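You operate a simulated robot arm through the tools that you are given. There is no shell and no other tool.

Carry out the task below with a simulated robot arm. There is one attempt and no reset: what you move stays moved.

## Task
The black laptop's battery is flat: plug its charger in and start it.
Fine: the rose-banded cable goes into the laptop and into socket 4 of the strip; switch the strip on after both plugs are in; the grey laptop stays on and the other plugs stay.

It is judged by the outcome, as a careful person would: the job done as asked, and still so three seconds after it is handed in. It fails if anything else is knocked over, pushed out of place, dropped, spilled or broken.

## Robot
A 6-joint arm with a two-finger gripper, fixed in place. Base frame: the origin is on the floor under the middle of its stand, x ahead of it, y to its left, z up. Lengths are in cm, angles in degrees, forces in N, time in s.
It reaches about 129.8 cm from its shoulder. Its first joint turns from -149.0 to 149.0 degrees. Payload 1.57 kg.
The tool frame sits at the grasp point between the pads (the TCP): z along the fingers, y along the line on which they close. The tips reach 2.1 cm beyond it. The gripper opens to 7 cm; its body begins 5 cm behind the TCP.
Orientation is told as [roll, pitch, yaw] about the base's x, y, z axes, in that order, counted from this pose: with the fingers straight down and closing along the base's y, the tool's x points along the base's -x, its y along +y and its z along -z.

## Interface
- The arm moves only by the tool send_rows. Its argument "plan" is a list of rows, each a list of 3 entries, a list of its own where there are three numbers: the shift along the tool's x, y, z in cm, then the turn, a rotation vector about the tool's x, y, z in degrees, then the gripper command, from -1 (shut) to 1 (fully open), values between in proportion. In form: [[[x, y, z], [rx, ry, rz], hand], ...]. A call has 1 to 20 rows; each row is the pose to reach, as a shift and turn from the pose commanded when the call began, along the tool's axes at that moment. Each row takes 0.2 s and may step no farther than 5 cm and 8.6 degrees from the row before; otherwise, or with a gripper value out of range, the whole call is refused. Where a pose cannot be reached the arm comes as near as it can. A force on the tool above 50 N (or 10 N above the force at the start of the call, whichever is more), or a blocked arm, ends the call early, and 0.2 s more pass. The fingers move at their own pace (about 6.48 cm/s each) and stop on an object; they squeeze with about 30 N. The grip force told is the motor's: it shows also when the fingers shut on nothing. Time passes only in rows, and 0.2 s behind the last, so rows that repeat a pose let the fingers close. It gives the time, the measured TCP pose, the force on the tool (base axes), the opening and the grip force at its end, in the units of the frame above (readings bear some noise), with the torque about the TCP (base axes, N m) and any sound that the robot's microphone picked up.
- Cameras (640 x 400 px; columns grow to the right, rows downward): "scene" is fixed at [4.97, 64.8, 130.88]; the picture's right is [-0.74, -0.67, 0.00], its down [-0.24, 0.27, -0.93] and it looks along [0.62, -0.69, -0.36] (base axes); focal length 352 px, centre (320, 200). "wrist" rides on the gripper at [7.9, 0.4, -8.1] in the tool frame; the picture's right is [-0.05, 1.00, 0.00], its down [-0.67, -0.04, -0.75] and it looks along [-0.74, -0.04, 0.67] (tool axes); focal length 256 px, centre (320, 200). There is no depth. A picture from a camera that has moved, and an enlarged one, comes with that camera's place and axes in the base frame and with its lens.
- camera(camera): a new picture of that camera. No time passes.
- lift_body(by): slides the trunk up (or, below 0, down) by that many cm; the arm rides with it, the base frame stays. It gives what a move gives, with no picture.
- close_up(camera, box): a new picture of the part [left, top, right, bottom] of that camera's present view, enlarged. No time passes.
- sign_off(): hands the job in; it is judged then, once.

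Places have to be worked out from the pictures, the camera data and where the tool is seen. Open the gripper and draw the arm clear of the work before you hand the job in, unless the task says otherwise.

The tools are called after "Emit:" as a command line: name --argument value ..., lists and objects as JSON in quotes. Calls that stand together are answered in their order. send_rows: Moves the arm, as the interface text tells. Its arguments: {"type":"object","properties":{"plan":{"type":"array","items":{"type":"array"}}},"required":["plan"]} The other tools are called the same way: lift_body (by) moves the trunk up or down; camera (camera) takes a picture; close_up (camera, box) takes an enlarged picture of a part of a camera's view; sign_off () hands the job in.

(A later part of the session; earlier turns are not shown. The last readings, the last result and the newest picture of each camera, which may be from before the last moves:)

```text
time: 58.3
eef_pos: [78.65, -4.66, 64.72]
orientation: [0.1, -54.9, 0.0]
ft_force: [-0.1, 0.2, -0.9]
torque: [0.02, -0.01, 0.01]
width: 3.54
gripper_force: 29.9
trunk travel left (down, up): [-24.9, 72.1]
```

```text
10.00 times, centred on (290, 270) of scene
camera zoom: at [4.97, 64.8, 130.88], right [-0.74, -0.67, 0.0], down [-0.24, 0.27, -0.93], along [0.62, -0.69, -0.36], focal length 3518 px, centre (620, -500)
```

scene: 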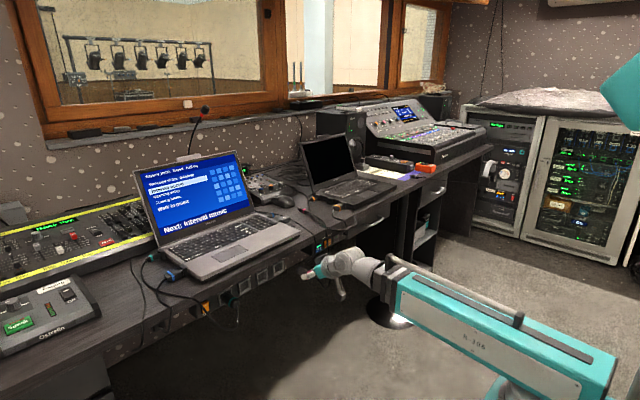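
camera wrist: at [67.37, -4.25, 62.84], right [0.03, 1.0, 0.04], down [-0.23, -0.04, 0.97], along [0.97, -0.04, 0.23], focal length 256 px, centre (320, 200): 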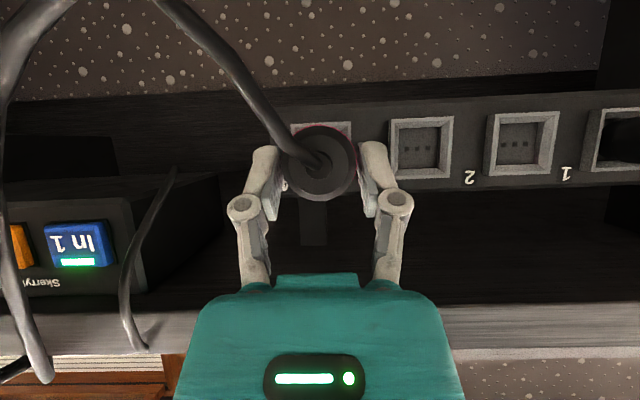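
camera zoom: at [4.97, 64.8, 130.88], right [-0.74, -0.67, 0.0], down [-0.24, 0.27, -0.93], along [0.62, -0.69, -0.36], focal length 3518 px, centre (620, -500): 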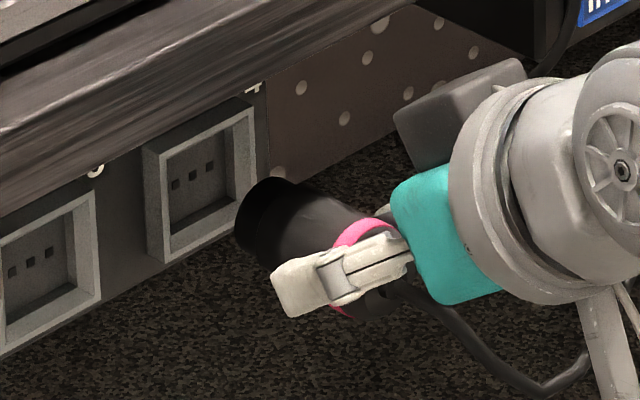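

Wrist and scene views disagree slightly on height (within a few mm). I advance 1.7 cm more, still short of the frame, and check again from both cameras.

Emit:
send_rows --plan '[[[-0.5, -0.1, 0.7], [0, 0, 0], -1], [[-0.97, -0.1, 1.39], [0, 0, 0], -1]]'

Emit:
close_up --camera "scene" --box '[262, 250, 302, 280]'

Emit:
close_up --camera "wrist" --box '[250, 80, 500, 240]'

```text
time: 58.9
eef_pos: [80.42, -4.83, 64.77]
orientation: [0.1, -54.8, 0.0]
ft_force: [0.0, -0.2, -1.9]
torque: [0.01, 0.02, -0.02]
width: 3.52
gripper_force: 29.8
trunk travel left (down, up): [-24.9, 72.1]
```

```text
13.33 times, centred on (282, 265) of scene
camera zoom: at [4.97, 64.8, 130.88], right [-0.74, -0.67, 0.0], down [-0.24, 0.27, -0.93], along [0.62, -0.69, -0.36], focal length 4691 px, centre (827, -667)
```

zoom: 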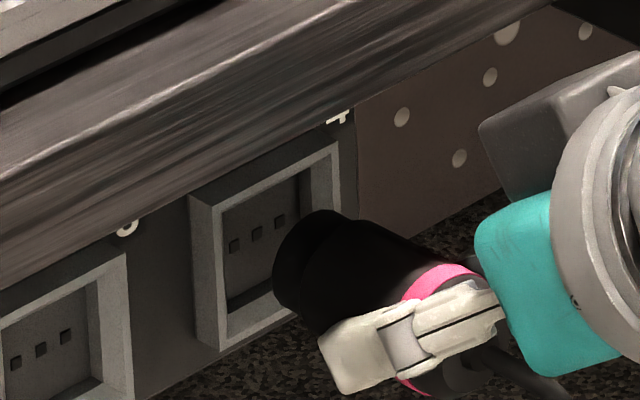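

```text
2.50 times, centred on (375, 160) of wrist
camera zoom: at [69.1, -4.4, 62.83], right [0.03, 1.0, 0.04], down [-0.23, -0.04, 0.97], along [0.97, -0.04, 0.22], focal length 640 px, centre (182, 300)
```

zoom: 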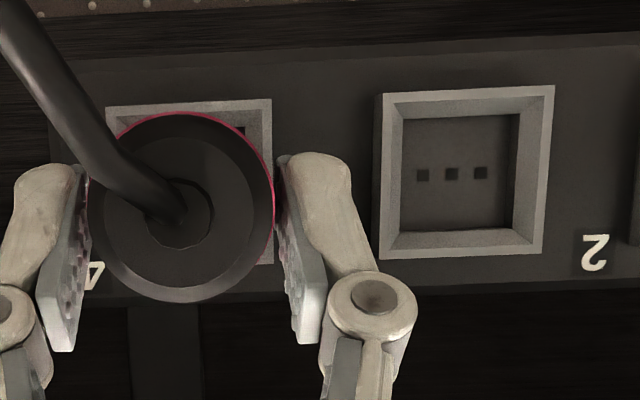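

Both cameras now agree to within about 1.5 mm, well inside the funnel. I push forward slowly by 1.2 cm and watch the force.

Emit:
send_rows --plan '[[[-0.17, 0, 0.25], [0, 0, 0], -1], [[-0.34, 0, 0.49], [0, 0, 0], -1], [[-0.52, 0, 0.74], [0, 0, 0], -1], [[-0.69, 0, 0.98], [0, 0, 0], -1]]'

Emit:
close_up --camera "scene" --box '[262, 250, 302, 280]'

Emit:
close_up --camera "wrist" --box '[250, 80, 500, 240]'

```text
time: 59.9
eef_pos: [81.59, -4.92, 64.65]
orientation: [0.2, -55.0, 0.1]
ft_force: [0.0, 0.2, -0.9]
torque: [0.04, 0.04, 0.0]
width: 3.53
gripper_force: 30.1
trunk travel left (down, up): [-24.9, 72.1]
```

```text
13.33 times, centred on (282, 265) of scene
camera zoom: at [4.97, 64.8, 130.88], right [-0.74, -0.67, 0.0], down [-0.24, 0.27, -0.93], along [0.62, -0.69, -0.36], focal length 4691 px, centre (827, -667)
```

zoom: 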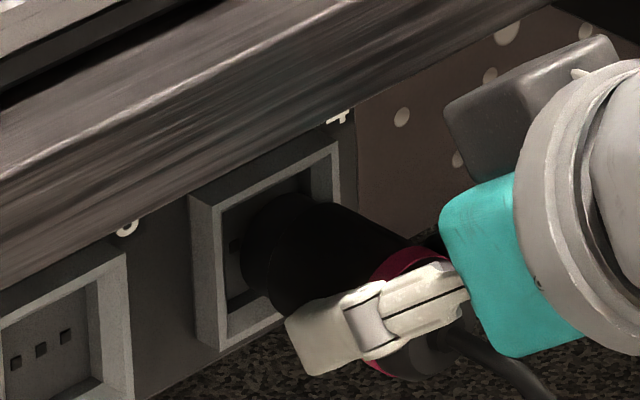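

```text
2.50 times, centred on (375, 160) of wrist
camera zoom: at [70.33, -4.38, 62.84], right [0.03, 1.0, 0.04], down [-0.23, -0.04, 0.97], along [0.97, -0.04, 0.23], focal length 640 px, centre (182, 300)
```

zoom: 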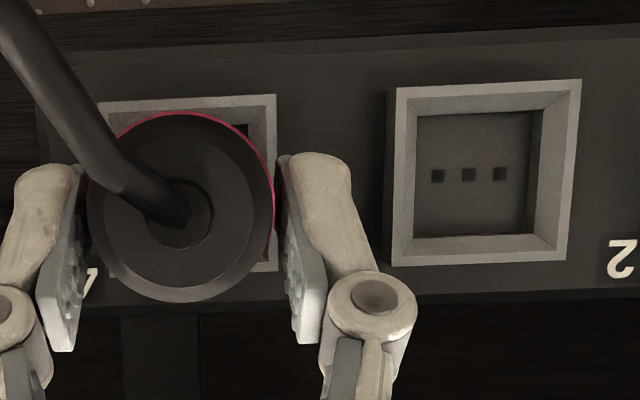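

The tip is entering the frame with no contact force. I continue to push slowly.

Emit:
send_rows --plan '[[[-0.17, 0, 0.25], [0, 0, 0], -1], [[-0.34, 0, 0.49], [0, 0, 0], -1], [[-0.52, 0, 0.74], [0, 0, 0], -1]]'

Emit:
close_up --camera "scene" --box '[262, 250, 302, 280]'

Emit:
close_up --camera "wrist" --box '[250, 80, 500, 240]'

```text
time: 60.7
eef_pos: [82.47, -4.86, 64.69]
orientation: [0.1, -54.9, 0.0]
ft_force: [-3.0, 0.5, -1.1]
torque: [0.01, -0.04, -0.05]
width: 3.54
gripper_force: 30.0
trunk travel left (down, up): [-24.9, 72.1]
```

```text
13.33 times, centred on (282, 265) of scene
camera zoom: at [4.97, 64.8, 130.88], right [-0.74, -0.67, 0.0], down [-0.24, 0.27, -0.93], along [0.62, -0.69, -0.36], focal length 4691 px, centre (827, -667)
```

zoom: 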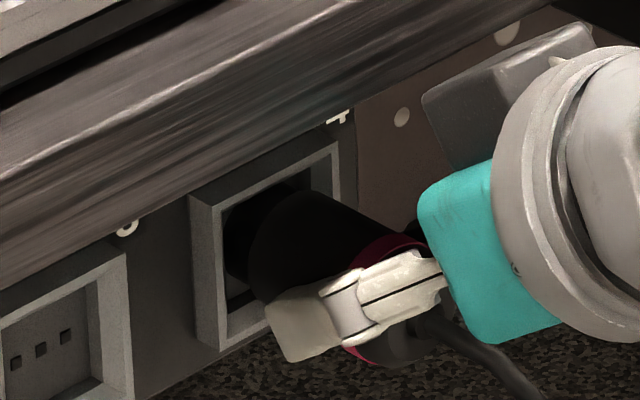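

```text
2.50 times, centred on (375, 160) of wrist
camera zoom: at [71.15, -4.44, 62.84], right [0.03, 1.0, 0.04], down [-0.23, -0.04, 0.97], along [0.97, -0.04, 0.23], focal length 640 px, centre (182, 300)
```

zoom: 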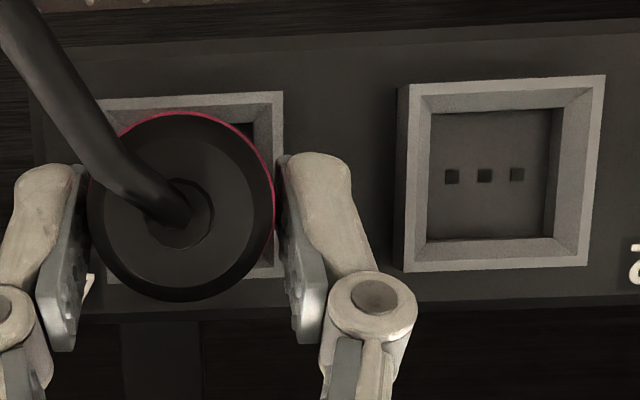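

A light 3 N resistance begins. I continue pressing in small steps.

Emit:
send_rows --plan '[[[-0.12, 0, 0.16], [0, 0, 0], -1], [[-0.23, 0, 0.33], [0, 0, 0], -1], [[-0.34, 0, 0.49], [0, 0, 0], -1]]'

Emit:
close_up --camera "scene" --box '[262, 250, 302, 280]'

```text
time: 61.5
eef_pos: [83.0, -4.85, 64.79]
orientation: [0.1, -55.1, 0.0]
ft_force: [-21.6, -1.1, -2.2]
torque: [-0.01, 0.18, -0.01]
width: 3.58
gripper_force: 30.0
trunk travel left (down, up): [-24.9, 72.1]
```

```text
13.33 times, centred on (282, 265) of scene
camera zoom: at [4.97, 64.8, 130.88], right [-0.74, -0.67, 0.0], down [-0.24, 0.27, -0.93], along [0.62, -0.69, -0.36], focal length 4691 px, centre (827, -667)
```

zoom: 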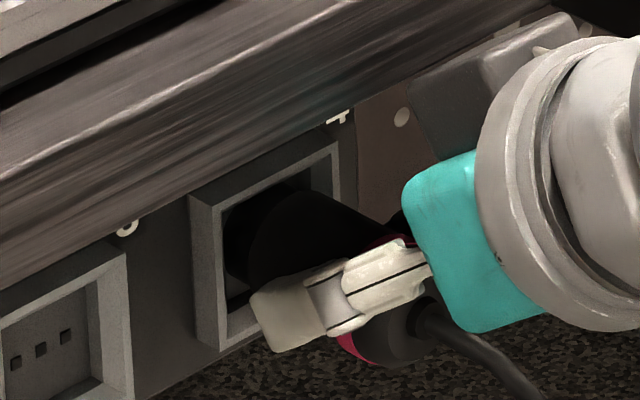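

Resistance rose to about 22 N. I check whether the plug slid in the fingers or is seated, comparing with the teal plug.

Emit:
camera --camera "wrist"

Emit:
close_up --camera "wrist" --box '[250, 80, 500, 240]'

Emit:
close_up --camera "scene" --box '[190, 240, 320, 325]'

```text
taken
camera wrist: at [71.7, -4.44, 62.9], right [0.03, 1.0, 0.04], down [-0.23, -0.04, 0.97], along [0.97, -0.04, 0.23], focal length 256 px, centre (320, 200)
```

wrist: 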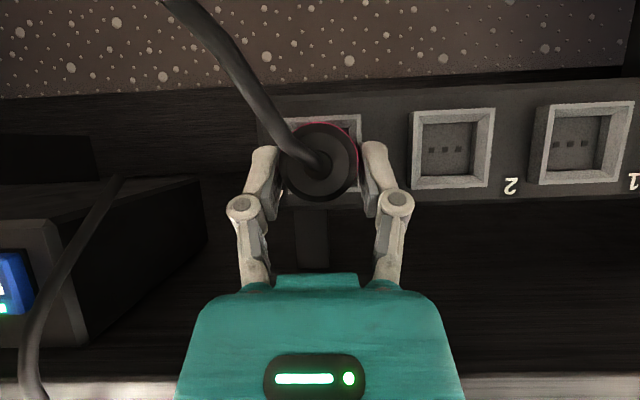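

```text
2.50 times, centred on (375, 160) of wrist
camera zoom: at [71.7, -4.44, 62.9], right [0.03, 1.0, 0.04], down [-0.23, -0.04, 0.97], along [0.97, -0.04, 0.23], focal length 640 px, centre (182, 300)
```

zoom: 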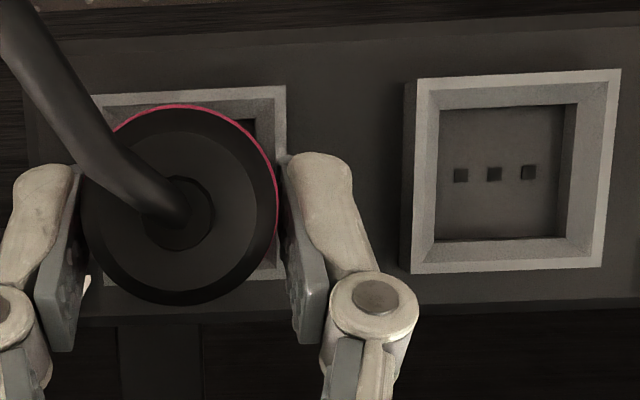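

```text
4.71 times, centred on (255, 282) of scene
camera zoom: at [4.97, 64.8, 130.88], right [-0.74, -0.67, 0.0], down [-0.24, 0.27, -0.93], along [0.62, -0.69, -0.36], focal length 1656 px, centre (626, -188)
```

zoom: 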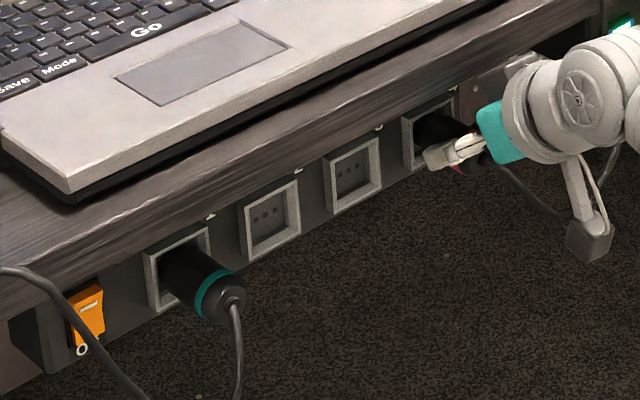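

The fingers slid ~6 mm along the plug, so it has met its stop. I compare its protrusion with the teal plug's at higher zoom.

Emit:
close_up --camera "scene" --box '[212, 275, 252, 310]'

Emit:
close_up --camera "scene" --box '[268, 252, 308, 287]'

```text
11.43 times, centred on (232, 292) of scene
camera zoom: at [4.97, 64.8, 130.88], right [-0.74, -0.67, 0.0], down [-0.24, 0.27, -0.93], along [0.62, -0.69, -0.36], focal length 4021 px, centre (1326, -857)
```

zoom: 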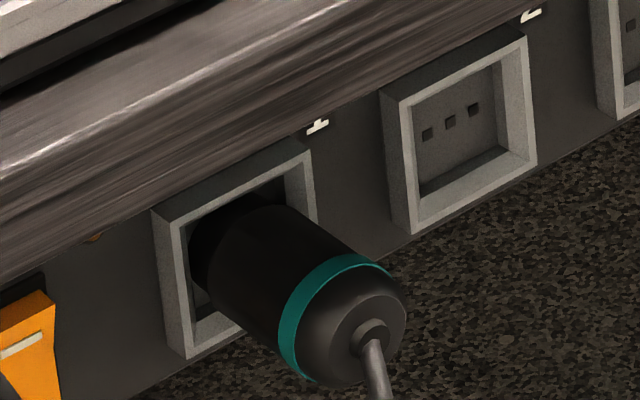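

```text
11.43 times, centred on (288, 270) of scene
camera zoom: at [4.97, 64.8, 130.88], right [-0.74, -0.67, 0.0], down [-0.24, 0.27, -0.93], along [0.62, -0.69, -0.36], focal length 4021 px, centre (686, -594)
```

zoom: 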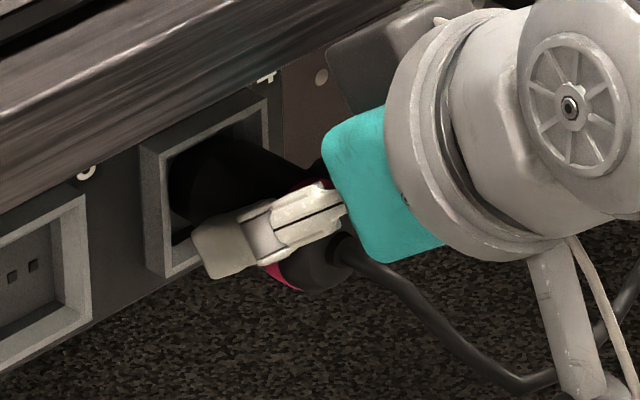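

The rose plug protrudes about 5.5 cm from its frame versus about 5.4 cm for the teal one, so it is seated like the other. I open the fingers and back straight away.

Emit:
send_rows --plan '[[[0, 0, 0], [0, 0, 0], 0.1], [[0, 0, 0], [0, 0, 0], 0.3], [[0, 0, 0], [0, 0, 0], 0.5], [[0, 0, 0], [0, 0, 0], 0.5]]'

Emit:
send_rows --plan '[[[1.15, 0, -1.64], [0, 0, 0], 0.5], [[2.3, 0, -3.28], [0, 0, 0], 0.5], [[3.44, 0, -4.91], [0, 0, 0], 0.5], [[5.16, 0, -7.37], [0, 0, 0], 0.5], [[6.9, 0, -9.83], [0, 0, 0], 0.5]]'

Emit:
camera --camera "wrist"

Emit:
close_up --camera "scene" --box '[190, 240, 320, 325]'

```text
time: 62.5
eef_pos: [83.08, -4.82, 64.71]
orientation: [0.1, -55.0, 0.0]
ft_force: [-14.6, 1.3, -8.4]
torque: [-0.01, -1.25, -0.24]
width: 5.24
gripper_force: 0.1
trunk travel left (down, up): [-24.9, 72.1]
```

```text
time: 63.7
eef_pos: [71.05, -5.05, 64.68]
orientation: [0.2, -54.9, 0.0]
ft_force: [-0.6, 0.5, 0.4]
torque: [0.0, -0.02, -0.02]
width: 5.24
gripper_force: 0.1
trunk travel left (down, up): [-24.9, 72.1]
```

```text
taken
camera wrist: at [59.75, -4.57, 62.83], right [0.03, 1.0, 0.05], down [-0.23, -0.04, 0.97], along [0.97, -0.04, 0.22], focal length 256 px, centre (320, 200)
```

wrist: 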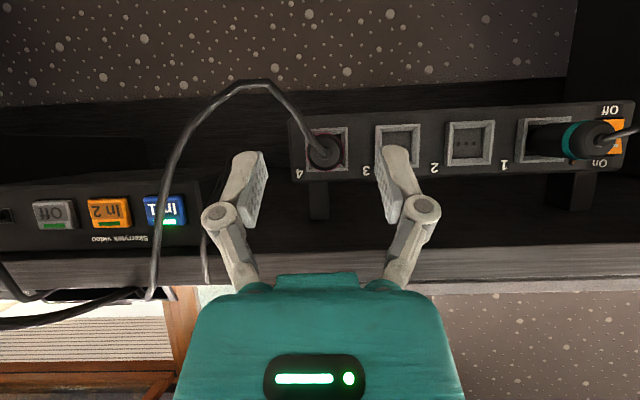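

```text
4.71 times, centred on (255, 282) of scene
camera zoom: at [4.97, 64.8, 130.88], right [-0.74, -0.67, 0.0], down [-0.24, 0.27, -0.93], along [0.62, -0.69, -0.36], focal length 1656 px, centre (626, -188)
```

zoom: 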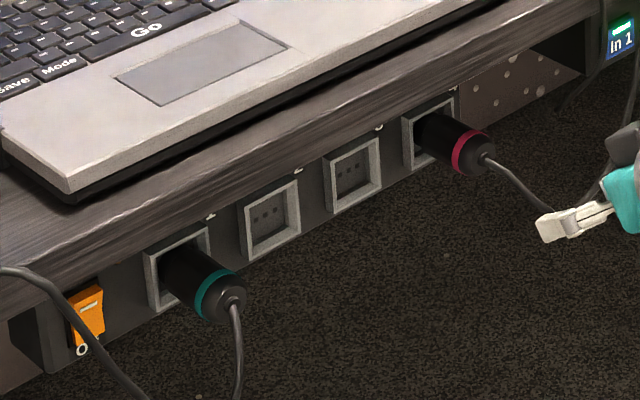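

The rose plug stays level in socket 4. I compare the two plugs' insertion precisely now that the view is free.

Emit:
close_up --camera "scene" --box '[262, 252, 302, 287]'

Emit:
close_up --camera "wrist" --box '[280, 100, 380, 190]'

Emit:
close_up --camera "wrist" --box '[500, 90, 640, 190]'

```text
11.43 times, centred on (282, 270) of scene
camera zoom: at [4.97, 64.8, 130.88], right [-0.74, -0.67, 0.0], down [-0.24, 0.27, -0.93], along [0.62, -0.69, -0.36], focal length 4021 px, centre (754, -594)
```

zoom: 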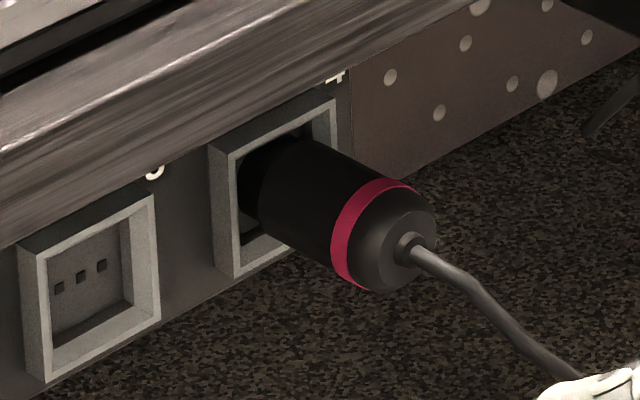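

```text
4.44 times, centred on (330, 145) of wrist
camera zoom: at [59.75, -4.57, 62.83], right [0.03, 1.0, 0.05], down [-0.23, -0.04, 0.97], along [0.97, -0.04, 0.22], focal length 1138 px, centre (276, 444)
```

zoom: 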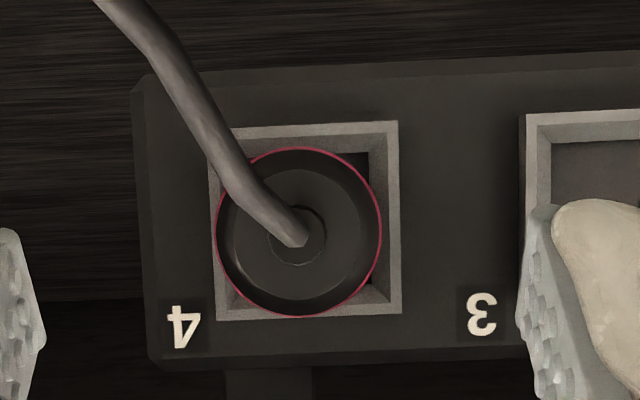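

```text
4.00 times, centred on (570, 140) of wrist
camera zoom: at [59.75, -4.57, 62.83], right [0.03, 1.0, 0.05], down [-0.23, -0.04, 0.97], along [0.97, -0.04, 0.22], focal length 1024 px, centre (-680, 440)
```

zoom: 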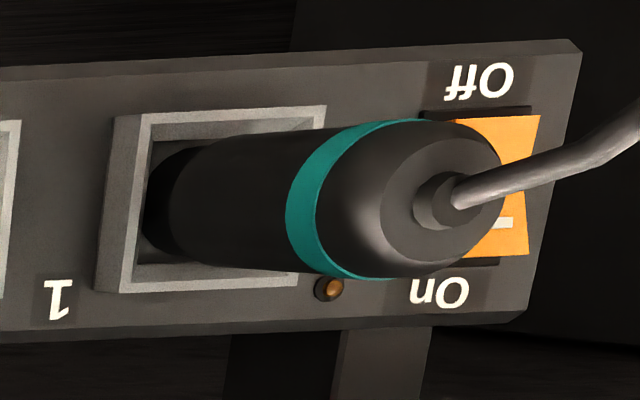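

The rose plug sits like the teal one. Next the small plug: I back off a little, rise above desk height and check where the small plug lies now.

Emit:
send_rows --plan '[[[1.72, 0, -2.46], [0, 0, 0], 0.5], [[2.87, 0, -4.1], [0, 0, 0], 0.5]]'

Emit:
lift_body --by 26

Emit:
camera --camera "wrist"

Emit:
close_up --camera "scene" --box '[220, 160, 380, 290]'

```text
time: 64.3
eef_pos: [68.82, -5.23, 64.72]
orientation: [0.1, -54.9, 0.1]
ft_force: [0.9, 0.1, -0.4]
torque: [0.01, -0.03, 0.0]
width: 5.26
gripper_force: 0.0
out of reach, approached as far as the arm can: row 1, 2
trunk travel left (down, up): [-24.9, 72.1]
```

```text
time: 67.0
eef_pos: [68.83, -5.21, 90.7]
orientation: [0.1, -55.0, 0.0]
ft_force: [0.1, -0.5, -0.1]
torque: [0.05, -0.02, 0.01]
width: 5.25
gripper_force: 0.0
trunk travel left (down, up): [-50.9, 46.1]
```

```text
taken
camera wrist: at [57.48, -4.76, 88.83], right [0.03, 1.0, 0.04], down [-0.23, -0.04, 0.97], along [0.97, -0.04, 0.22], focal length 256 px, centre (320, 200)
```

wrist: 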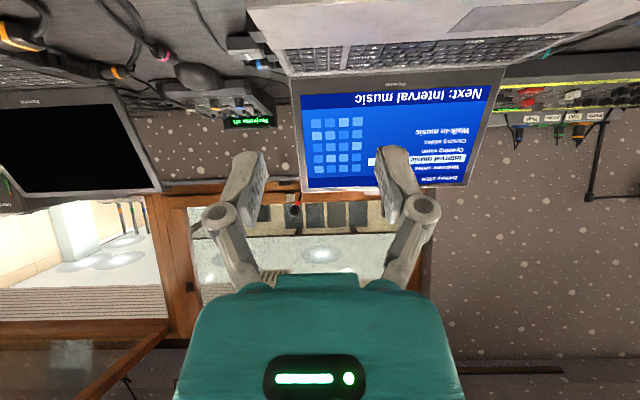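

```text
3.08 times, centred on (300, 225) of scene
camera zoom: at [4.97, 64.8, 130.88], right [-0.74, -0.67, 0.0], down [-0.24, 0.27, -0.93], along [0.62, -0.69, -0.36], focal length 1082 px, centre (382, 123)
```

zoom: 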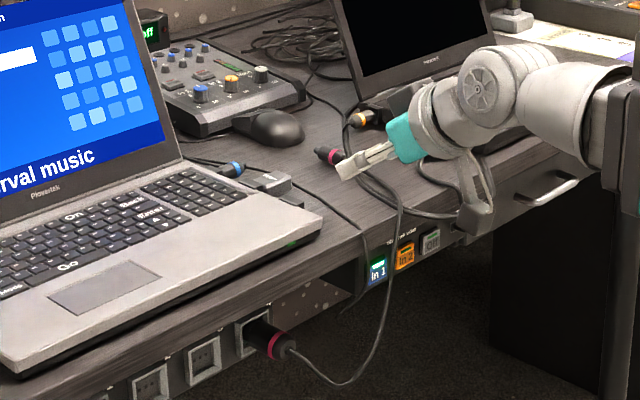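

The small rose plug lies where it was. I reduce the tilt to 20° and move across over it.

Emit:
send_rows --plan '[[[1.43, 0, 1.0], [0, 7, 0], 0.6], [[2.7, 0, 1.9], [0, 14, 0], 0.6], [[3.77, 0, 2.64], [0, 21, 0], 0.6], [[4.7, 0, 3.3], [0, 28, 0], 0.6], [[5.4, 0, 3.79], [0, 35, 0], 0.6]]'

Emit:
send_rows --plan '[[[0, -4.4, 0], [0, 0, 0], 0.6], [[0, -8.8, 0], [0, 0, 0], 0.6], [[0, -13.2, 0], [0, 0, 0], 0.6], [[0, -17.6, 0], [0, 0, 0], 0.6], [[0, -21.8, 0], [0, 0, 0], 0.6]]'

Emit:
camera --camera "wrist"

```text
time: 68.2
eef_pos: [68.77, -5.0, 83.94]
orientation: [0.1, -19.8, 0.0]
ft_force: [-0.4, -0.4, 0.2]
torque: [0.02, 0.01, -0.01]
width: 5.59
gripper_force: 0.1
trunk travel left (down, up): [-50.9, 46.1]
```

```text
time: 69.4
eef_pos: [68.74, -26.83, 83.94]
orientation: [0.1, -19.9, 0.1]
ft_force: [0.4, 0.3, -0.4]
torque: [-0.04, -0.01, -0.02]
width: 5.6
gripper_force: 0.1
trunk travel left (down, up): [-50.9, 46.1]
```

```text
taken
camera wrist: at [58.5, -26.46, 88.8], right [0.05, 1.0, 0.02], down [0.37, -0.04, 0.93], along [0.93, -0.04, -0.37], focal length 256 px, centre (320, 200)
```

wrist: 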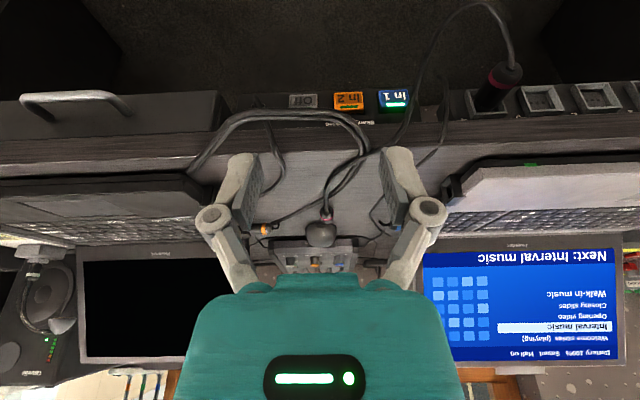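

I advance over the desk toward the small plug at this height.

Emit:
send_rows --plan '[[[-3.76, 0, 1.37], [0, 0, 0], 0.6], [[-7.52, 0, 2.74], [0, 0, 0], 0.6], [[-11.28, 0, 4.1], [0, 0, 0], 0.6], [[-15.04, 0, 5.47], [0, 0, 0], 0.6], [[-18.8, 0, 6.84], [0, 0, 0], 0.6], [[-21.6, 0, 7.87], [0, 0, 0], 0.6]]'

Emit:
camera --camera "wrist"

Emit:
close_up --camera "wrist" --box '[250, 90, 400, 200]'

Emit:
close_up --camera "scene" --box '[280, 160, 360, 230]'

```text
time: 70.8
eef_pos: [91.99, -26.91, 83.84]
orientation: [0.1, -19.9, 0.1]
ft_force: [-0.1, -1.0, 0.0]
torque: [-0.01, -0.01, 0.01]
width: 5.6
gripper_force: 0.1
trunk travel left (down, up): [-50.9, 46.1]
```

```text
taken
camera wrist: at [81.59, -26.58, 88.78], right [0.05, 1.0, 0.02], down [0.37, -0.04, 0.93], along [0.93, -0.04, -0.37], focal length 256 px, centre (320, 200)
```

wrist: 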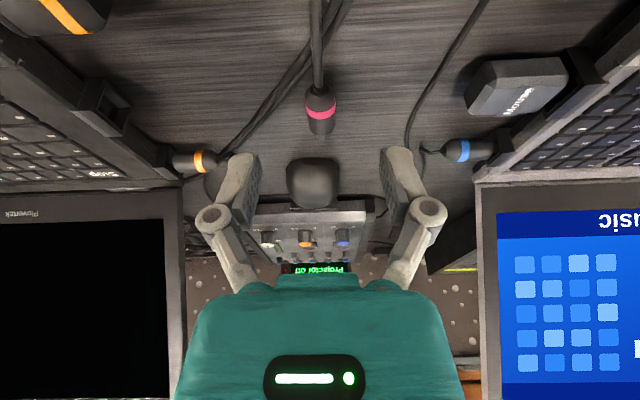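

```text
3.64 times, centred on (325, 145) of wrist
camera zoom: at [81.59, -26.58, 88.78], right [0.05, 1.0, 0.02], down [0.37, -0.04, 0.93], along [0.93, -0.04, -0.37], focal length 931 px, centre (302, 400)
```

zoom: 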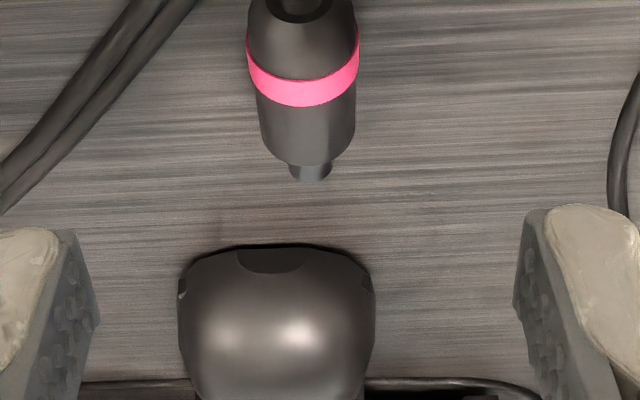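

```text
5.71 times, centred on (320, 195) of scene
camera zoom: at [4.97, 64.8, 130.88], right [-0.74, -0.67, 0.0], down [-0.24, 0.27, -0.93], along [0.62, -0.69, -0.36], focal length 2010 px, centre (320, 229)
```

zoom: 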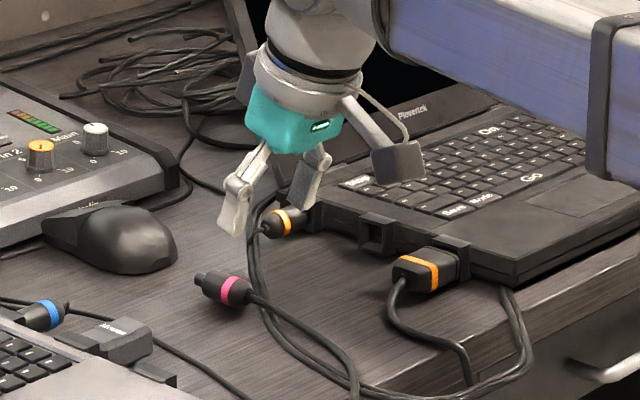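

The small plug's axis is at y≈-27.07 with body from x≈94.1 to 98.4. I line up at x≈95.2, narrow the opening to about 3.1 cm (cables lie close on the left), and lower part way.

Emit:
send_rows --plan '[[[-1.5, -0.15, 0.55], [0, 0, 0], 0.2], [[-3.0, -0.15, 1.1], [0, 0, 0], -0.1], [[-3.0, -0.15, 1.1], [0, 0, 0], -0.1]]'

Emit:
lift_body --by -3.6

Emit:
camera --camera "wrist"

Emit:
close_up --camera "scene" --box '[285, 180, 345, 225]'

```text
time: 71.6
eef_pos: [95.12, -27.04, 83.76]
orientation: [0.1, -19.9, 0.0]
ft_force: [0.2, 0.1, -0.4]
torque: [0.0, 0.0, 0.0]
width: 3.15
gripper_force: 0.0
trunk travel left (down, up): [-50.9, 46.1]
```

```text
time: 72.4
eef_pos: [95.0, -27.05, 80.36]
orientation: [0.1, -19.9, 0.1]
ft_force: [0.5, 0.9, -0.2]
torque: [-0.01, -0.01, 0.03]
width: 3.16
gripper_force: 0.0
trunk travel left (down, up): [-47.3, 49.7]
```

```text
taken
camera wrist: at [84.73, -26.71, 85.19], right [0.05, 1.0, 0.02], down [0.37, -0.04, 0.93], along [0.93, -0.04, -0.37], focal length 256 px, centre (320, 200)
```

wrist: 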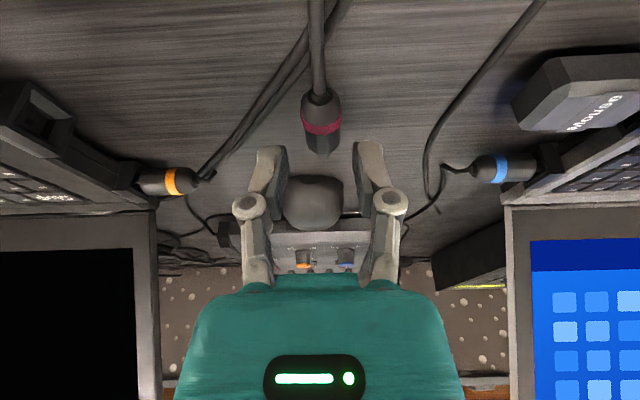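

```text
8.89 times, centred on (315, 202) of scene
camera zoom: at [4.97, 64.8, 130.88], right [-0.74, -0.67, 0.0], down [-0.24, 0.27, -0.93], along [0.62, -0.69, -0.36], focal length 3127 px, centre (364, 178)
```

zoom: 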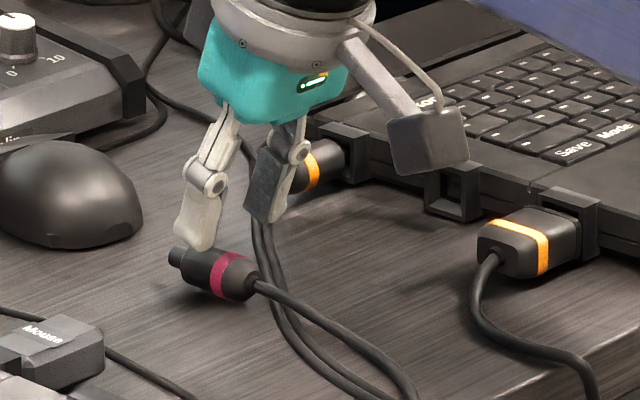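

The fingers straddle the plug. I lower the remaining 2.6 cm in two steps.

Emit:
lift_body --by -1.9

Emit:
lift_body --by -0.75

Emit:
close_up --camera "wrist" --box '[240, 90, 400, 220]'

Emit:
close_up --camera "scene" --box '[285, 180, 345, 225]'

```text
time: 73.0
eef_pos: [95.15, -27.0, 78.42]
orientation: [0.1, -19.9, 0.1]
ft_force: [0.1, -0.6, -0.1]
torque: [0.0, 0.01, 0.03]
width: 3.16
gripper_force: 0.0
trunk travel left (down, up): [-45.4, 51.6]
```

```text
time: 73.6
eef_pos: [94.93, -27.0, 77.64]
orientation: [0.1, -19.9, 0.1]
ft_force: [-0.2, 0.0, -0.6]
torque: [-0.04, -0.01, -0.04]
width: 3.15
gripper_force: 0.2
trunk travel left (down, up): [-44.7, 52.3]
```

```text
3.08 times, centred on (320, 155) of wrist
camera zoom: at [84.73, -26.7, 82.53], right [0.05, 1.0, 0.02], down [0.37, -0.04, 0.93], along [0.93, -0.04, -0.37], focal length 788 px, centre (320, 338)
```

zoom: 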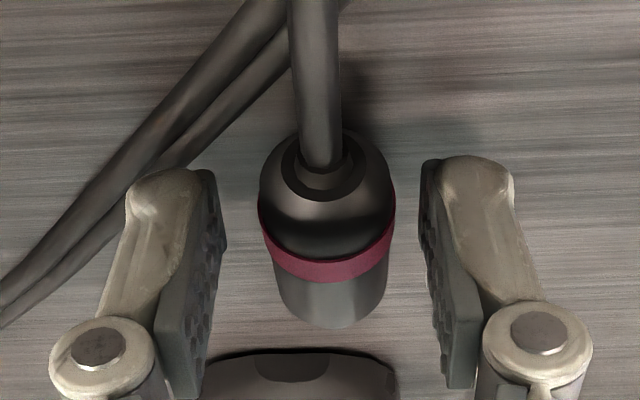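

```text
8.89 times, centred on (315, 202) of scene
camera zoom: at [4.97, 64.8, 130.88], right [-0.74, -0.67, 0.0], down [-0.24, 0.27, -0.93], along [0.62, -0.69, -0.36], focal length 3127 px, centre (364, 178)
```

zoom: 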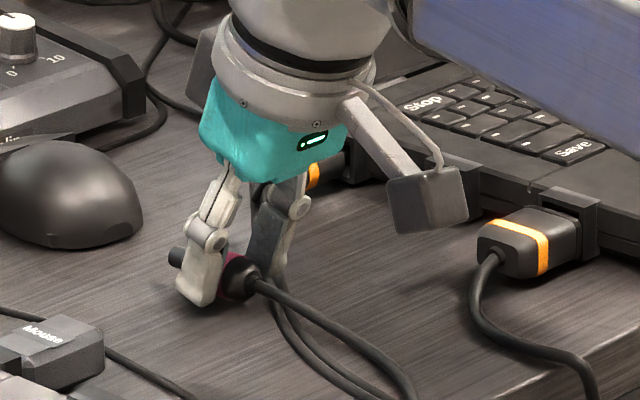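

No contact force and the plug is well between the pads. I close on it and lift slightly.

Emit:
send_rows --plan '[[[0, 0, 0], [0, 0, 0], -1], [[0, 0, 0], [0, 0, 0], -1], [[0, 0, 0], [0, 0, 0], -1]]'

Emit:
lift_body --by 3.5

Emit:
close_up --camera "wrist" --box '[240, 90, 400, 220]'

Emit:
close_up --camera "scene" --box '[285, 170, 345, 215]'

```text
time: 74.4
eef_pos: [95.06, -27.06, 77.68]
orientation: [0.0, -19.9, 0.1]
ft_force: [0.4, 0.4, 0.4]
torque: [-0.02, 0.05, -0.01]
width: 2.28
gripper_force: 29.6
trunk travel left (down, up): [-44.7, 52.3]
```

```text
time: 75.2
eef_pos: [94.95, -27.1, 81.06]
orientation: [0.1, -19.9, 0.1]
ft_force: [0.6, -0.5, -0.2]
torque: [0.04, 0.03, 0.02]
width: 2.28
gripper_force: 29.7
trunk travel left (down, up): [-48.2, 48.8]
```

```text
3.08 times, centred on (320, 155) of wrist
camera zoom: at [84.75, -26.7, 86.03], right [0.05, 1.0, 0.02], down [0.37, -0.04, 0.93], along [0.93, -0.04, -0.37], focal length 788 px, centre (320, 338)
```

zoom: 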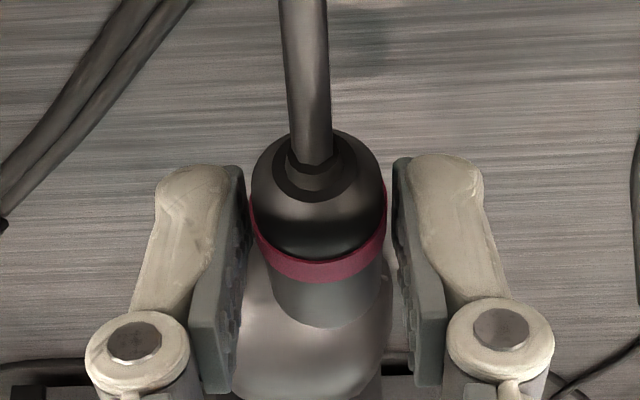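

```text
8.89 times, centred on (315, 192) of scene
camera zoom: at [4.97, 64.8, 130.88], right [-0.74, -0.67, 0.0], down [-0.24, 0.27, -0.93], along [0.62, -0.69, -0.36], focal length 3127 px, centre (364, 267)
```

zoom: 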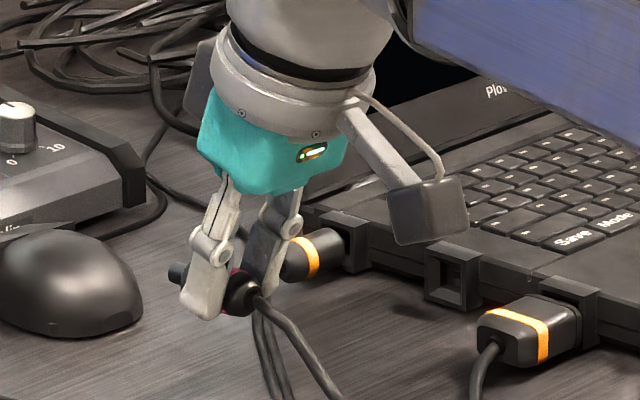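

Plug held. I now turn it to point -y (heading -90°) while moving to about (94.4,-33.5), keeping the 20° tilt.

Emit:
send_rows --plan '[[[0.05, -0.6, 0], [2.8, 0, 7.7], -1], [[0.1, -1.2, 0], [5.6, 0, 15.4], -1], [[0.15, -1.8, -0.05], [8.4, 0, 23.1], -1], [[0.2, -2.4, -0.05], [11.2, 0, 30.8], -1], [[0.25, -3, -0.1], [14, 0, 38.5], -1], [[0.3, -3.5, -0.1], [16.8, 0, 46.2], -1], [[0.35, -4.1, -0.1], [19.6, 0, 53.9], -1], [[0.4, -4.7, -0.15], [22.4, 0, 61.6], -1], [[0.45, -5.3, -0.15], [25.2, 0, 69.3], -1], [[0.5, -5.9, -0.2], [28, 0, 77], -1], [[0.56, -6.4, -0.2], [30.8, 0, 84.6], -1]]'

Emit:
camera --camera "wrist"

Emit:
close_up --camera "scene" --box '[280, 160, 360, 220]'

```text
time: 77.6
eef_pos: [94.5, -33.58, 81.0]
orientation: [-0.1, -19.8, -90.0]
ft_force: [0.3, 0.7, -1.4]
torque: [0.01, 0.01, -0.01]
width: 2.3
gripper_force: 30.1
trunk travel left (down, up): [-48.2, 48.8]
```

```text
taken
camera wrist: at [94.88, -23.36, 86.02], right [1.0, -0.05, 0.02], down [-0.03, -0.37, 0.93], along [-0.04, -0.93, -0.37], focal length 256 px, centre (320, 200)
```

wrist: 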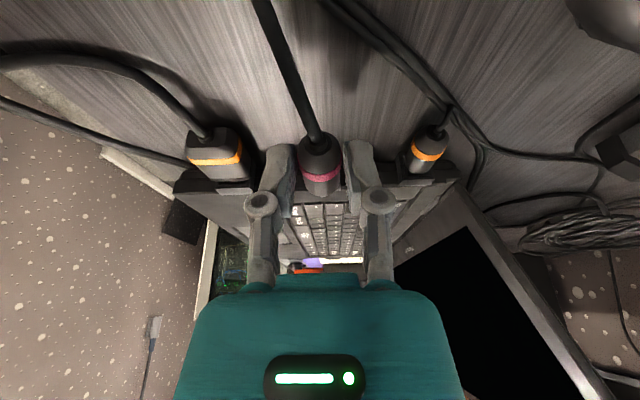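

```text
6.67 times, centred on (320, 190) of scene
camera zoom: at [4.97, 64.8, 130.88], right [-0.74, -0.67, 0.0], down [-0.24, 0.27, -0.93], along [0.62, -0.69, -0.36], focal length 2345 px, centre (320, 267)
```

zoom: 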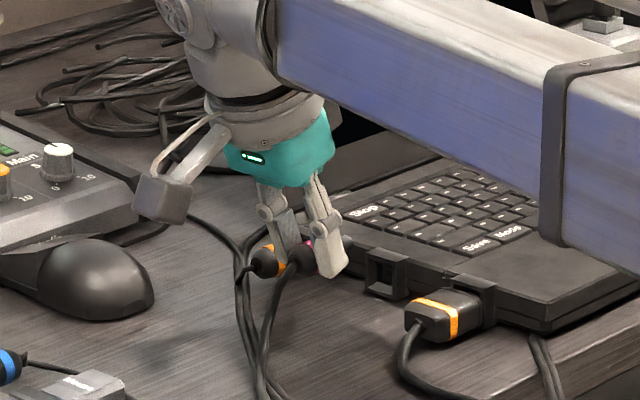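

The held plug hides the port from the wrist camera, so I rise 5 cm briefly to measure the port relative to the plug.

Emit:
lift_body --by 5

Emit:
camera --camera "wrist"

Emit:
close_up --camera "wrist" --box '[270, 80, 370, 200]'

Emit:
close_up --camera "wrist" --box '[170, 70, 470, 200]'

```text
time: 78.5
eef_pos: [94.4, -33.64, 86.15]
orientation: [-0.1, -19.9, -89.9]
ft_force: [0.4, -0.1, -1.5]
torque: [-0.01, -0.03, 0.0]
width: 2.27
gripper_force: 29.8
trunk travel left (down, up): [-53.2, 43.8]
```

```text
taken
camera wrist: at [94.85, -23.36, 91.02], right [1.0, -0.05, 0.02], down [-0.03, -0.37, 0.93], along [-0.04, -0.93, -0.37], focal length 256 px, centre (320, 200)
```

wrist: 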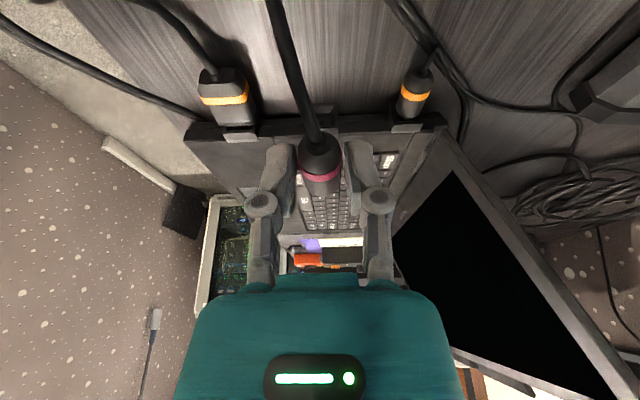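

```text
3.33 times, centred on (320, 140) of wrist
camera zoom: at [94.85, -23.36, 91.02], right [1.0, -0.05, 0.02], down [-0.03, -0.37, 0.93], along [-0.04, -0.93, -0.37], focal length 853 px, centre (320, 400)
```

zoom: 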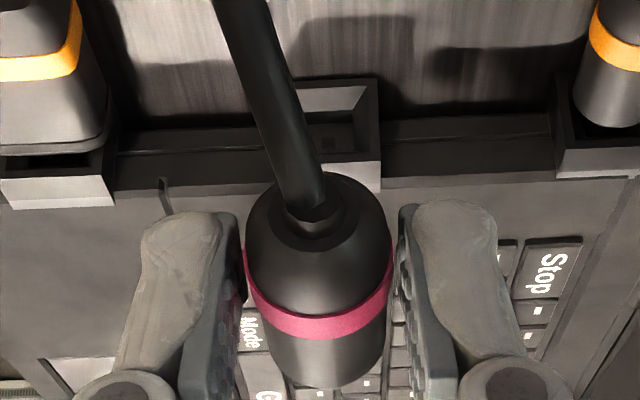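

```text
2.13 times, centred on (320, 135) of wrist
camera zoom: at [94.85, -23.36, 91.02], right [1.0, -0.05, 0.02], down [-0.03, -0.37, 0.93], along [-0.04, -0.93, -0.37], focal length 546 px, centre (320, 339)
```

zoom: 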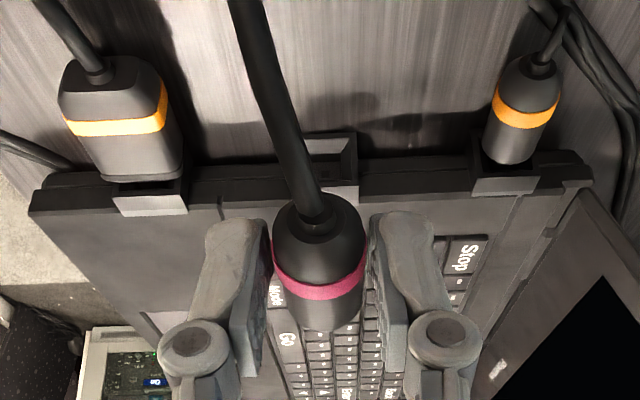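

I place the port mouth at (94.4,-40.5,76.5), 2.6 cm square; the plug axis is about 1.56 cm below the TCP. I lower to TCP z≈78.05, with the tip still ~2.8 cm short of the port, and check.

Emit:
lift_body --by -8.05

Emit:
close_up --camera "scene" --box '[300, 180, 350, 220]'

Emit:
camera --camera "wrist"

Emit:
close_up --camera "wrist" --box '[240, 110, 400, 220]'

```text
time: 79.7
eef_pos: [94.52, -33.61, 78.03]
orientation: [-0.1, -19.9, -89.9]
ft_force: [0.2, 0.0, 0.6]
torque: [0.0, 0.02, 0.0]
width: 2.29
gripper_force: 30.0
trunk travel left (down, up): [-45.1, 51.9]
```

```text
10.00 times, centred on (325, 200) of scene
camera zoom: at [4.97, 64.8, 130.88], right [-0.74, -0.67, 0.0], down [-0.24, 0.27, -0.93], along [0.62, -0.69, -0.36], focal length 3518 px, centre (270, 200)
```

zoom: 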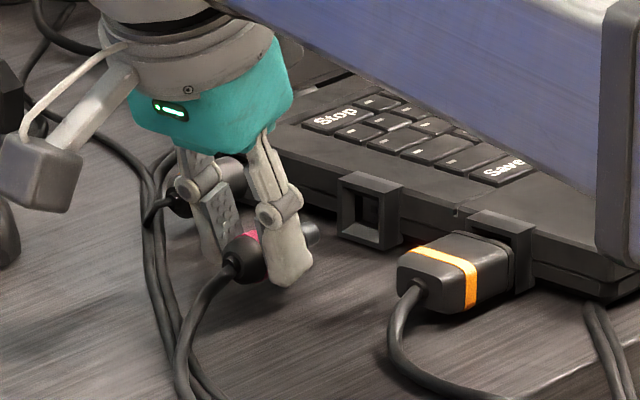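

```text
taken
camera wrist: at [94.84, -23.36, 82.98], right [1.0, -0.05, 0.02], down [-0.03, -0.37, 0.93], along [-0.04, -0.93, -0.37], focal length 256 px, centre (320, 200)
```

wrist: 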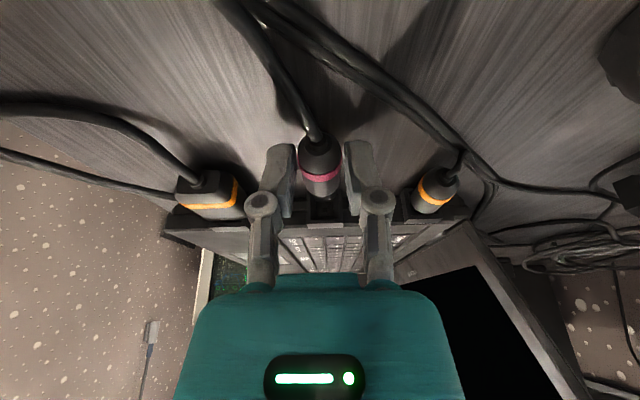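

```text
3.64 times, centred on (320, 165) of wrist
camera zoom: at [94.84, -23.36, 82.98], right [1.0, -0.05, 0.02], down [-0.03, -0.37, 0.93], along [-0.04, -0.93, -0.37], focal length 931 px, centre (320, 327)
```

zoom: 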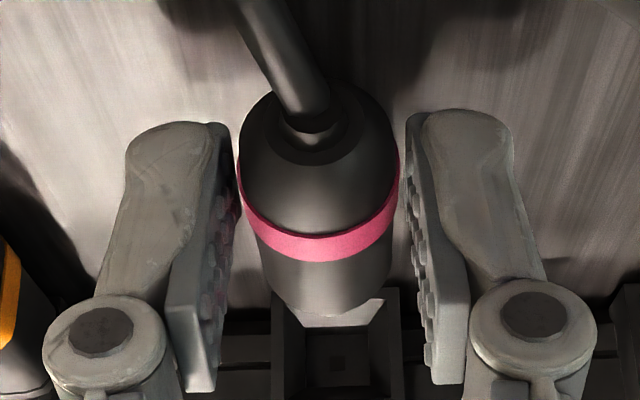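

The port mouth shows directly ahead of the plug, aligned within about 1 mm. I advance 2.2 cm toward it.

Emit:
send_rows --plan '[[[-0.7, -0.05, 0.25], [0, 0, 0], -1], [[-1.4, -0.1, 0.5], [0, 0, 0], -1], [[-2.07, -0.1, 0.75], [0, 0, 0], -1]]'

Emit:
close_up --camera "wrist" --box '[240, 110, 400, 220]'

Emit:
close_up --camera "scene" --box '[308, 185, 348, 215]'

```text
time: 80.5
eef_pos: [94.4, -35.75, 78.16]
orientation: [-0.2, -20.0, -89.8]
ft_force: [0.0, -0.7, 0.4]
torque: [0.02, 0.01, -0.02]
width: 2.26
gripper_force: 30.2
trunk travel left (down, up): [-45.1, 51.9]
```

```text
3.64 times, centred on (320, 165) of wrist
camera zoom: at [94.77, -25.6, 82.97], right [1.0, -0.05, 0.02], down [-0.03, -0.37, 0.93], along [-0.04, -0.93, -0.37], focal length 931 px, centre (320, 327)
```

zoom: 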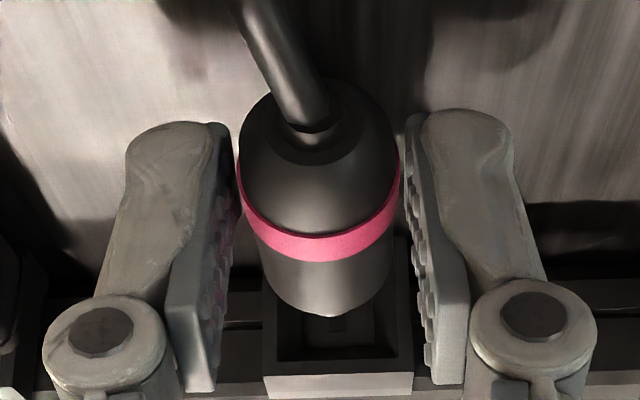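

```text
13.33 times, centred on (328, 200) of scene
camera zoom: at [4.97, 64.8, 130.88], right [-0.74, -0.67, 0.0], down [-0.24, 0.27, -0.93], along [0.62, -0.69, -0.36], focal length 4691 px, centre (213, 200)
```

zoom: 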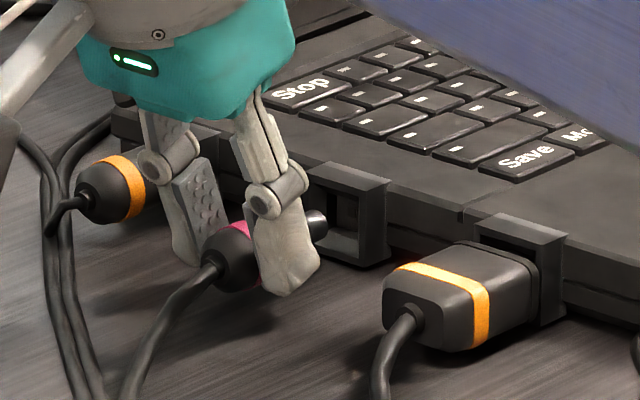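

The plug is nearly at the mouth, about 1–2 mm high of centre. I lower by 0.13 cm and then push in slowly.

Emit:
lift_body --by -0.13

Emit:
send_rows --plan '[[[-0.28, 0.05, 0.1], [0, 0, 0], -1], [[-0.56, 0.05, 0.2], [0, 0, 0], -1], [[-0.85, 0.05, 0.31], [0, 0, 0], -1], [[-1.13, 0.05, 0.41], [0, 0, 0], -1]]'

Emit:
close_up --camera "wrist" --box '[240, 110, 400, 220]'

Emit:
close_up --camera "scene" --box '[308, 185, 348, 215]'

```text
time: 81.0
eef_pos: [94.4, -35.76, 77.97]
orientation: [-0.1, -20.0, -89.9]
ft_force: [-0.6, 0.0, -0.8]
torque: [-0.01, -0.01, 0.01]
width: 2.26
gripper_force: 29.6
trunk travel left (down, up): [-45.0, 52.0]
```

```text
time: 82.0
eef_pos: [94.34, -37.09, 77.95]
orientation: [-0.1, -20.0, -89.8]
ft_force: [0.1, -0.8, -0.8]
torque: [-0.01, 0.01, 0.0]
width: 2.28
gripper_force: 29.8
trunk travel left (down, up): [-45.0, 52.0]
```

```text
3.64 times, centred on (320, 165) of wrist
camera zoom: at [94.82, -26.8, 82.84], right [1.0, -0.05, 0.02], down [-0.03, -0.37, 0.93], along [-0.04, -0.93, -0.37], focal length 931 px, centre (320, 327)
```

zoom: 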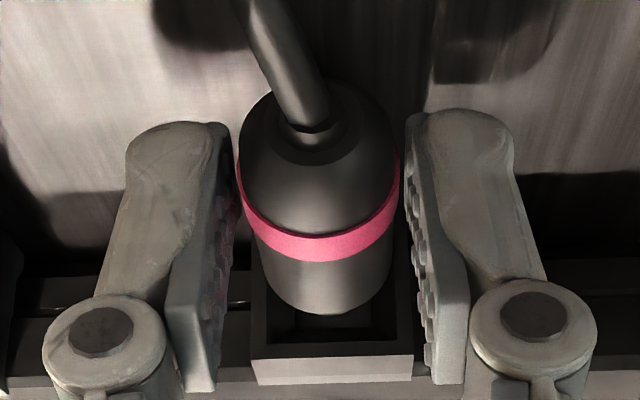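

```text
13.33 times, centred on (328, 200) of scene
camera zoom: at [4.97, 64.8, 130.88], right [-0.74, -0.67, 0.0], down [-0.24, 0.27, -0.93], along [0.62, -0.69, -0.36], focal length 4691 px, centre (213, 200)
```

zoom: 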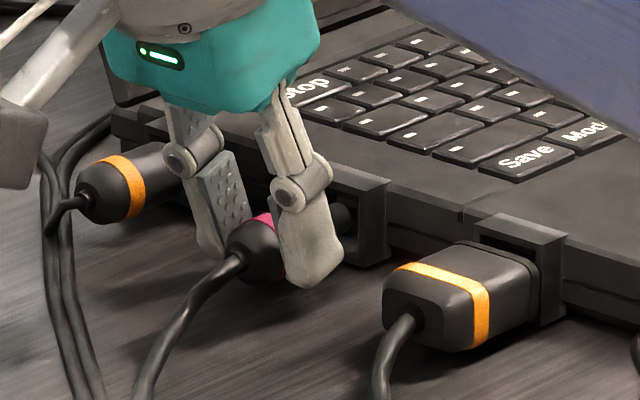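

The tip is inside the port's funnel, no force yet. I keep pushing in small steps.

Emit:
send_rows --plan '[[[-0.19, 0, 0.07], [0, 0, 0], -1], [[-0.38, 0, 0.14], [0, 0, 0], -1], [[-0.56, 0, 0.2], [0, 0, 0], -1]]'

Emit:
close_up --camera "wrist" --box '[240, 110, 400, 220]'

Emit:
close_up --camera "scene" --box '[308, 185, 348, 215]'

```text
time: 82.8
eef_pos: [94.44, -37.73, 78.01]
orientation: [-0.1, -19.9, -89.9]
ft_force: [-0.5, 0.4, 0.1]
torque: [-0.01, 0.06, 0.01]
width: 2.27
gripper_force: 29.9
trunk travel left (down, up): [-45.0, 52.0]
```

```text
3.64 times, centred on (320, 165) of wrist
camera zoom: at [94.79, -27.39, 82.84], right [1.0, -0.05, 0.02], down [-0.03, -0.37, 0.93], along [-0.04, -0.93, -0.37], focal length 931 px, centre (320, 327)
```

zoom: 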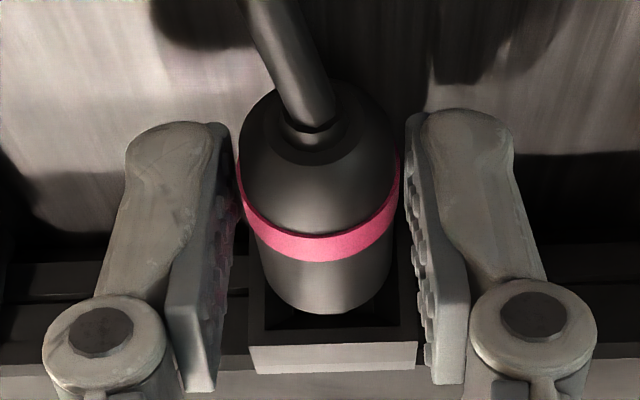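

```text
13.33 times, centred on (328, 200) of scene
camera zoom: at [4.97, 64.8, 130.88], right [-0.74, -0.67, 0.0], down [-0.24, 0.27, -0.93], along [0.62, -0.69, -0.36], focal length 4691 px, centre (213, 200)
```

zoom: 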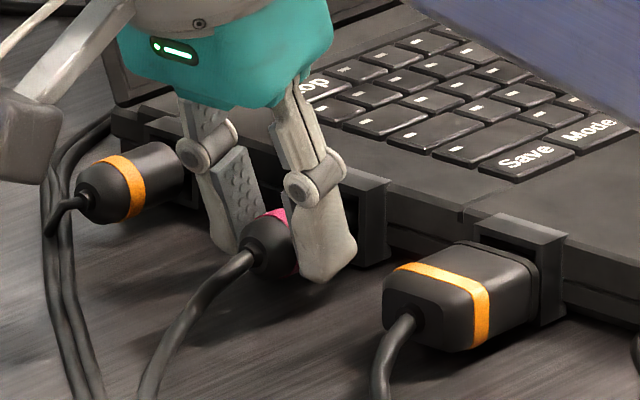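

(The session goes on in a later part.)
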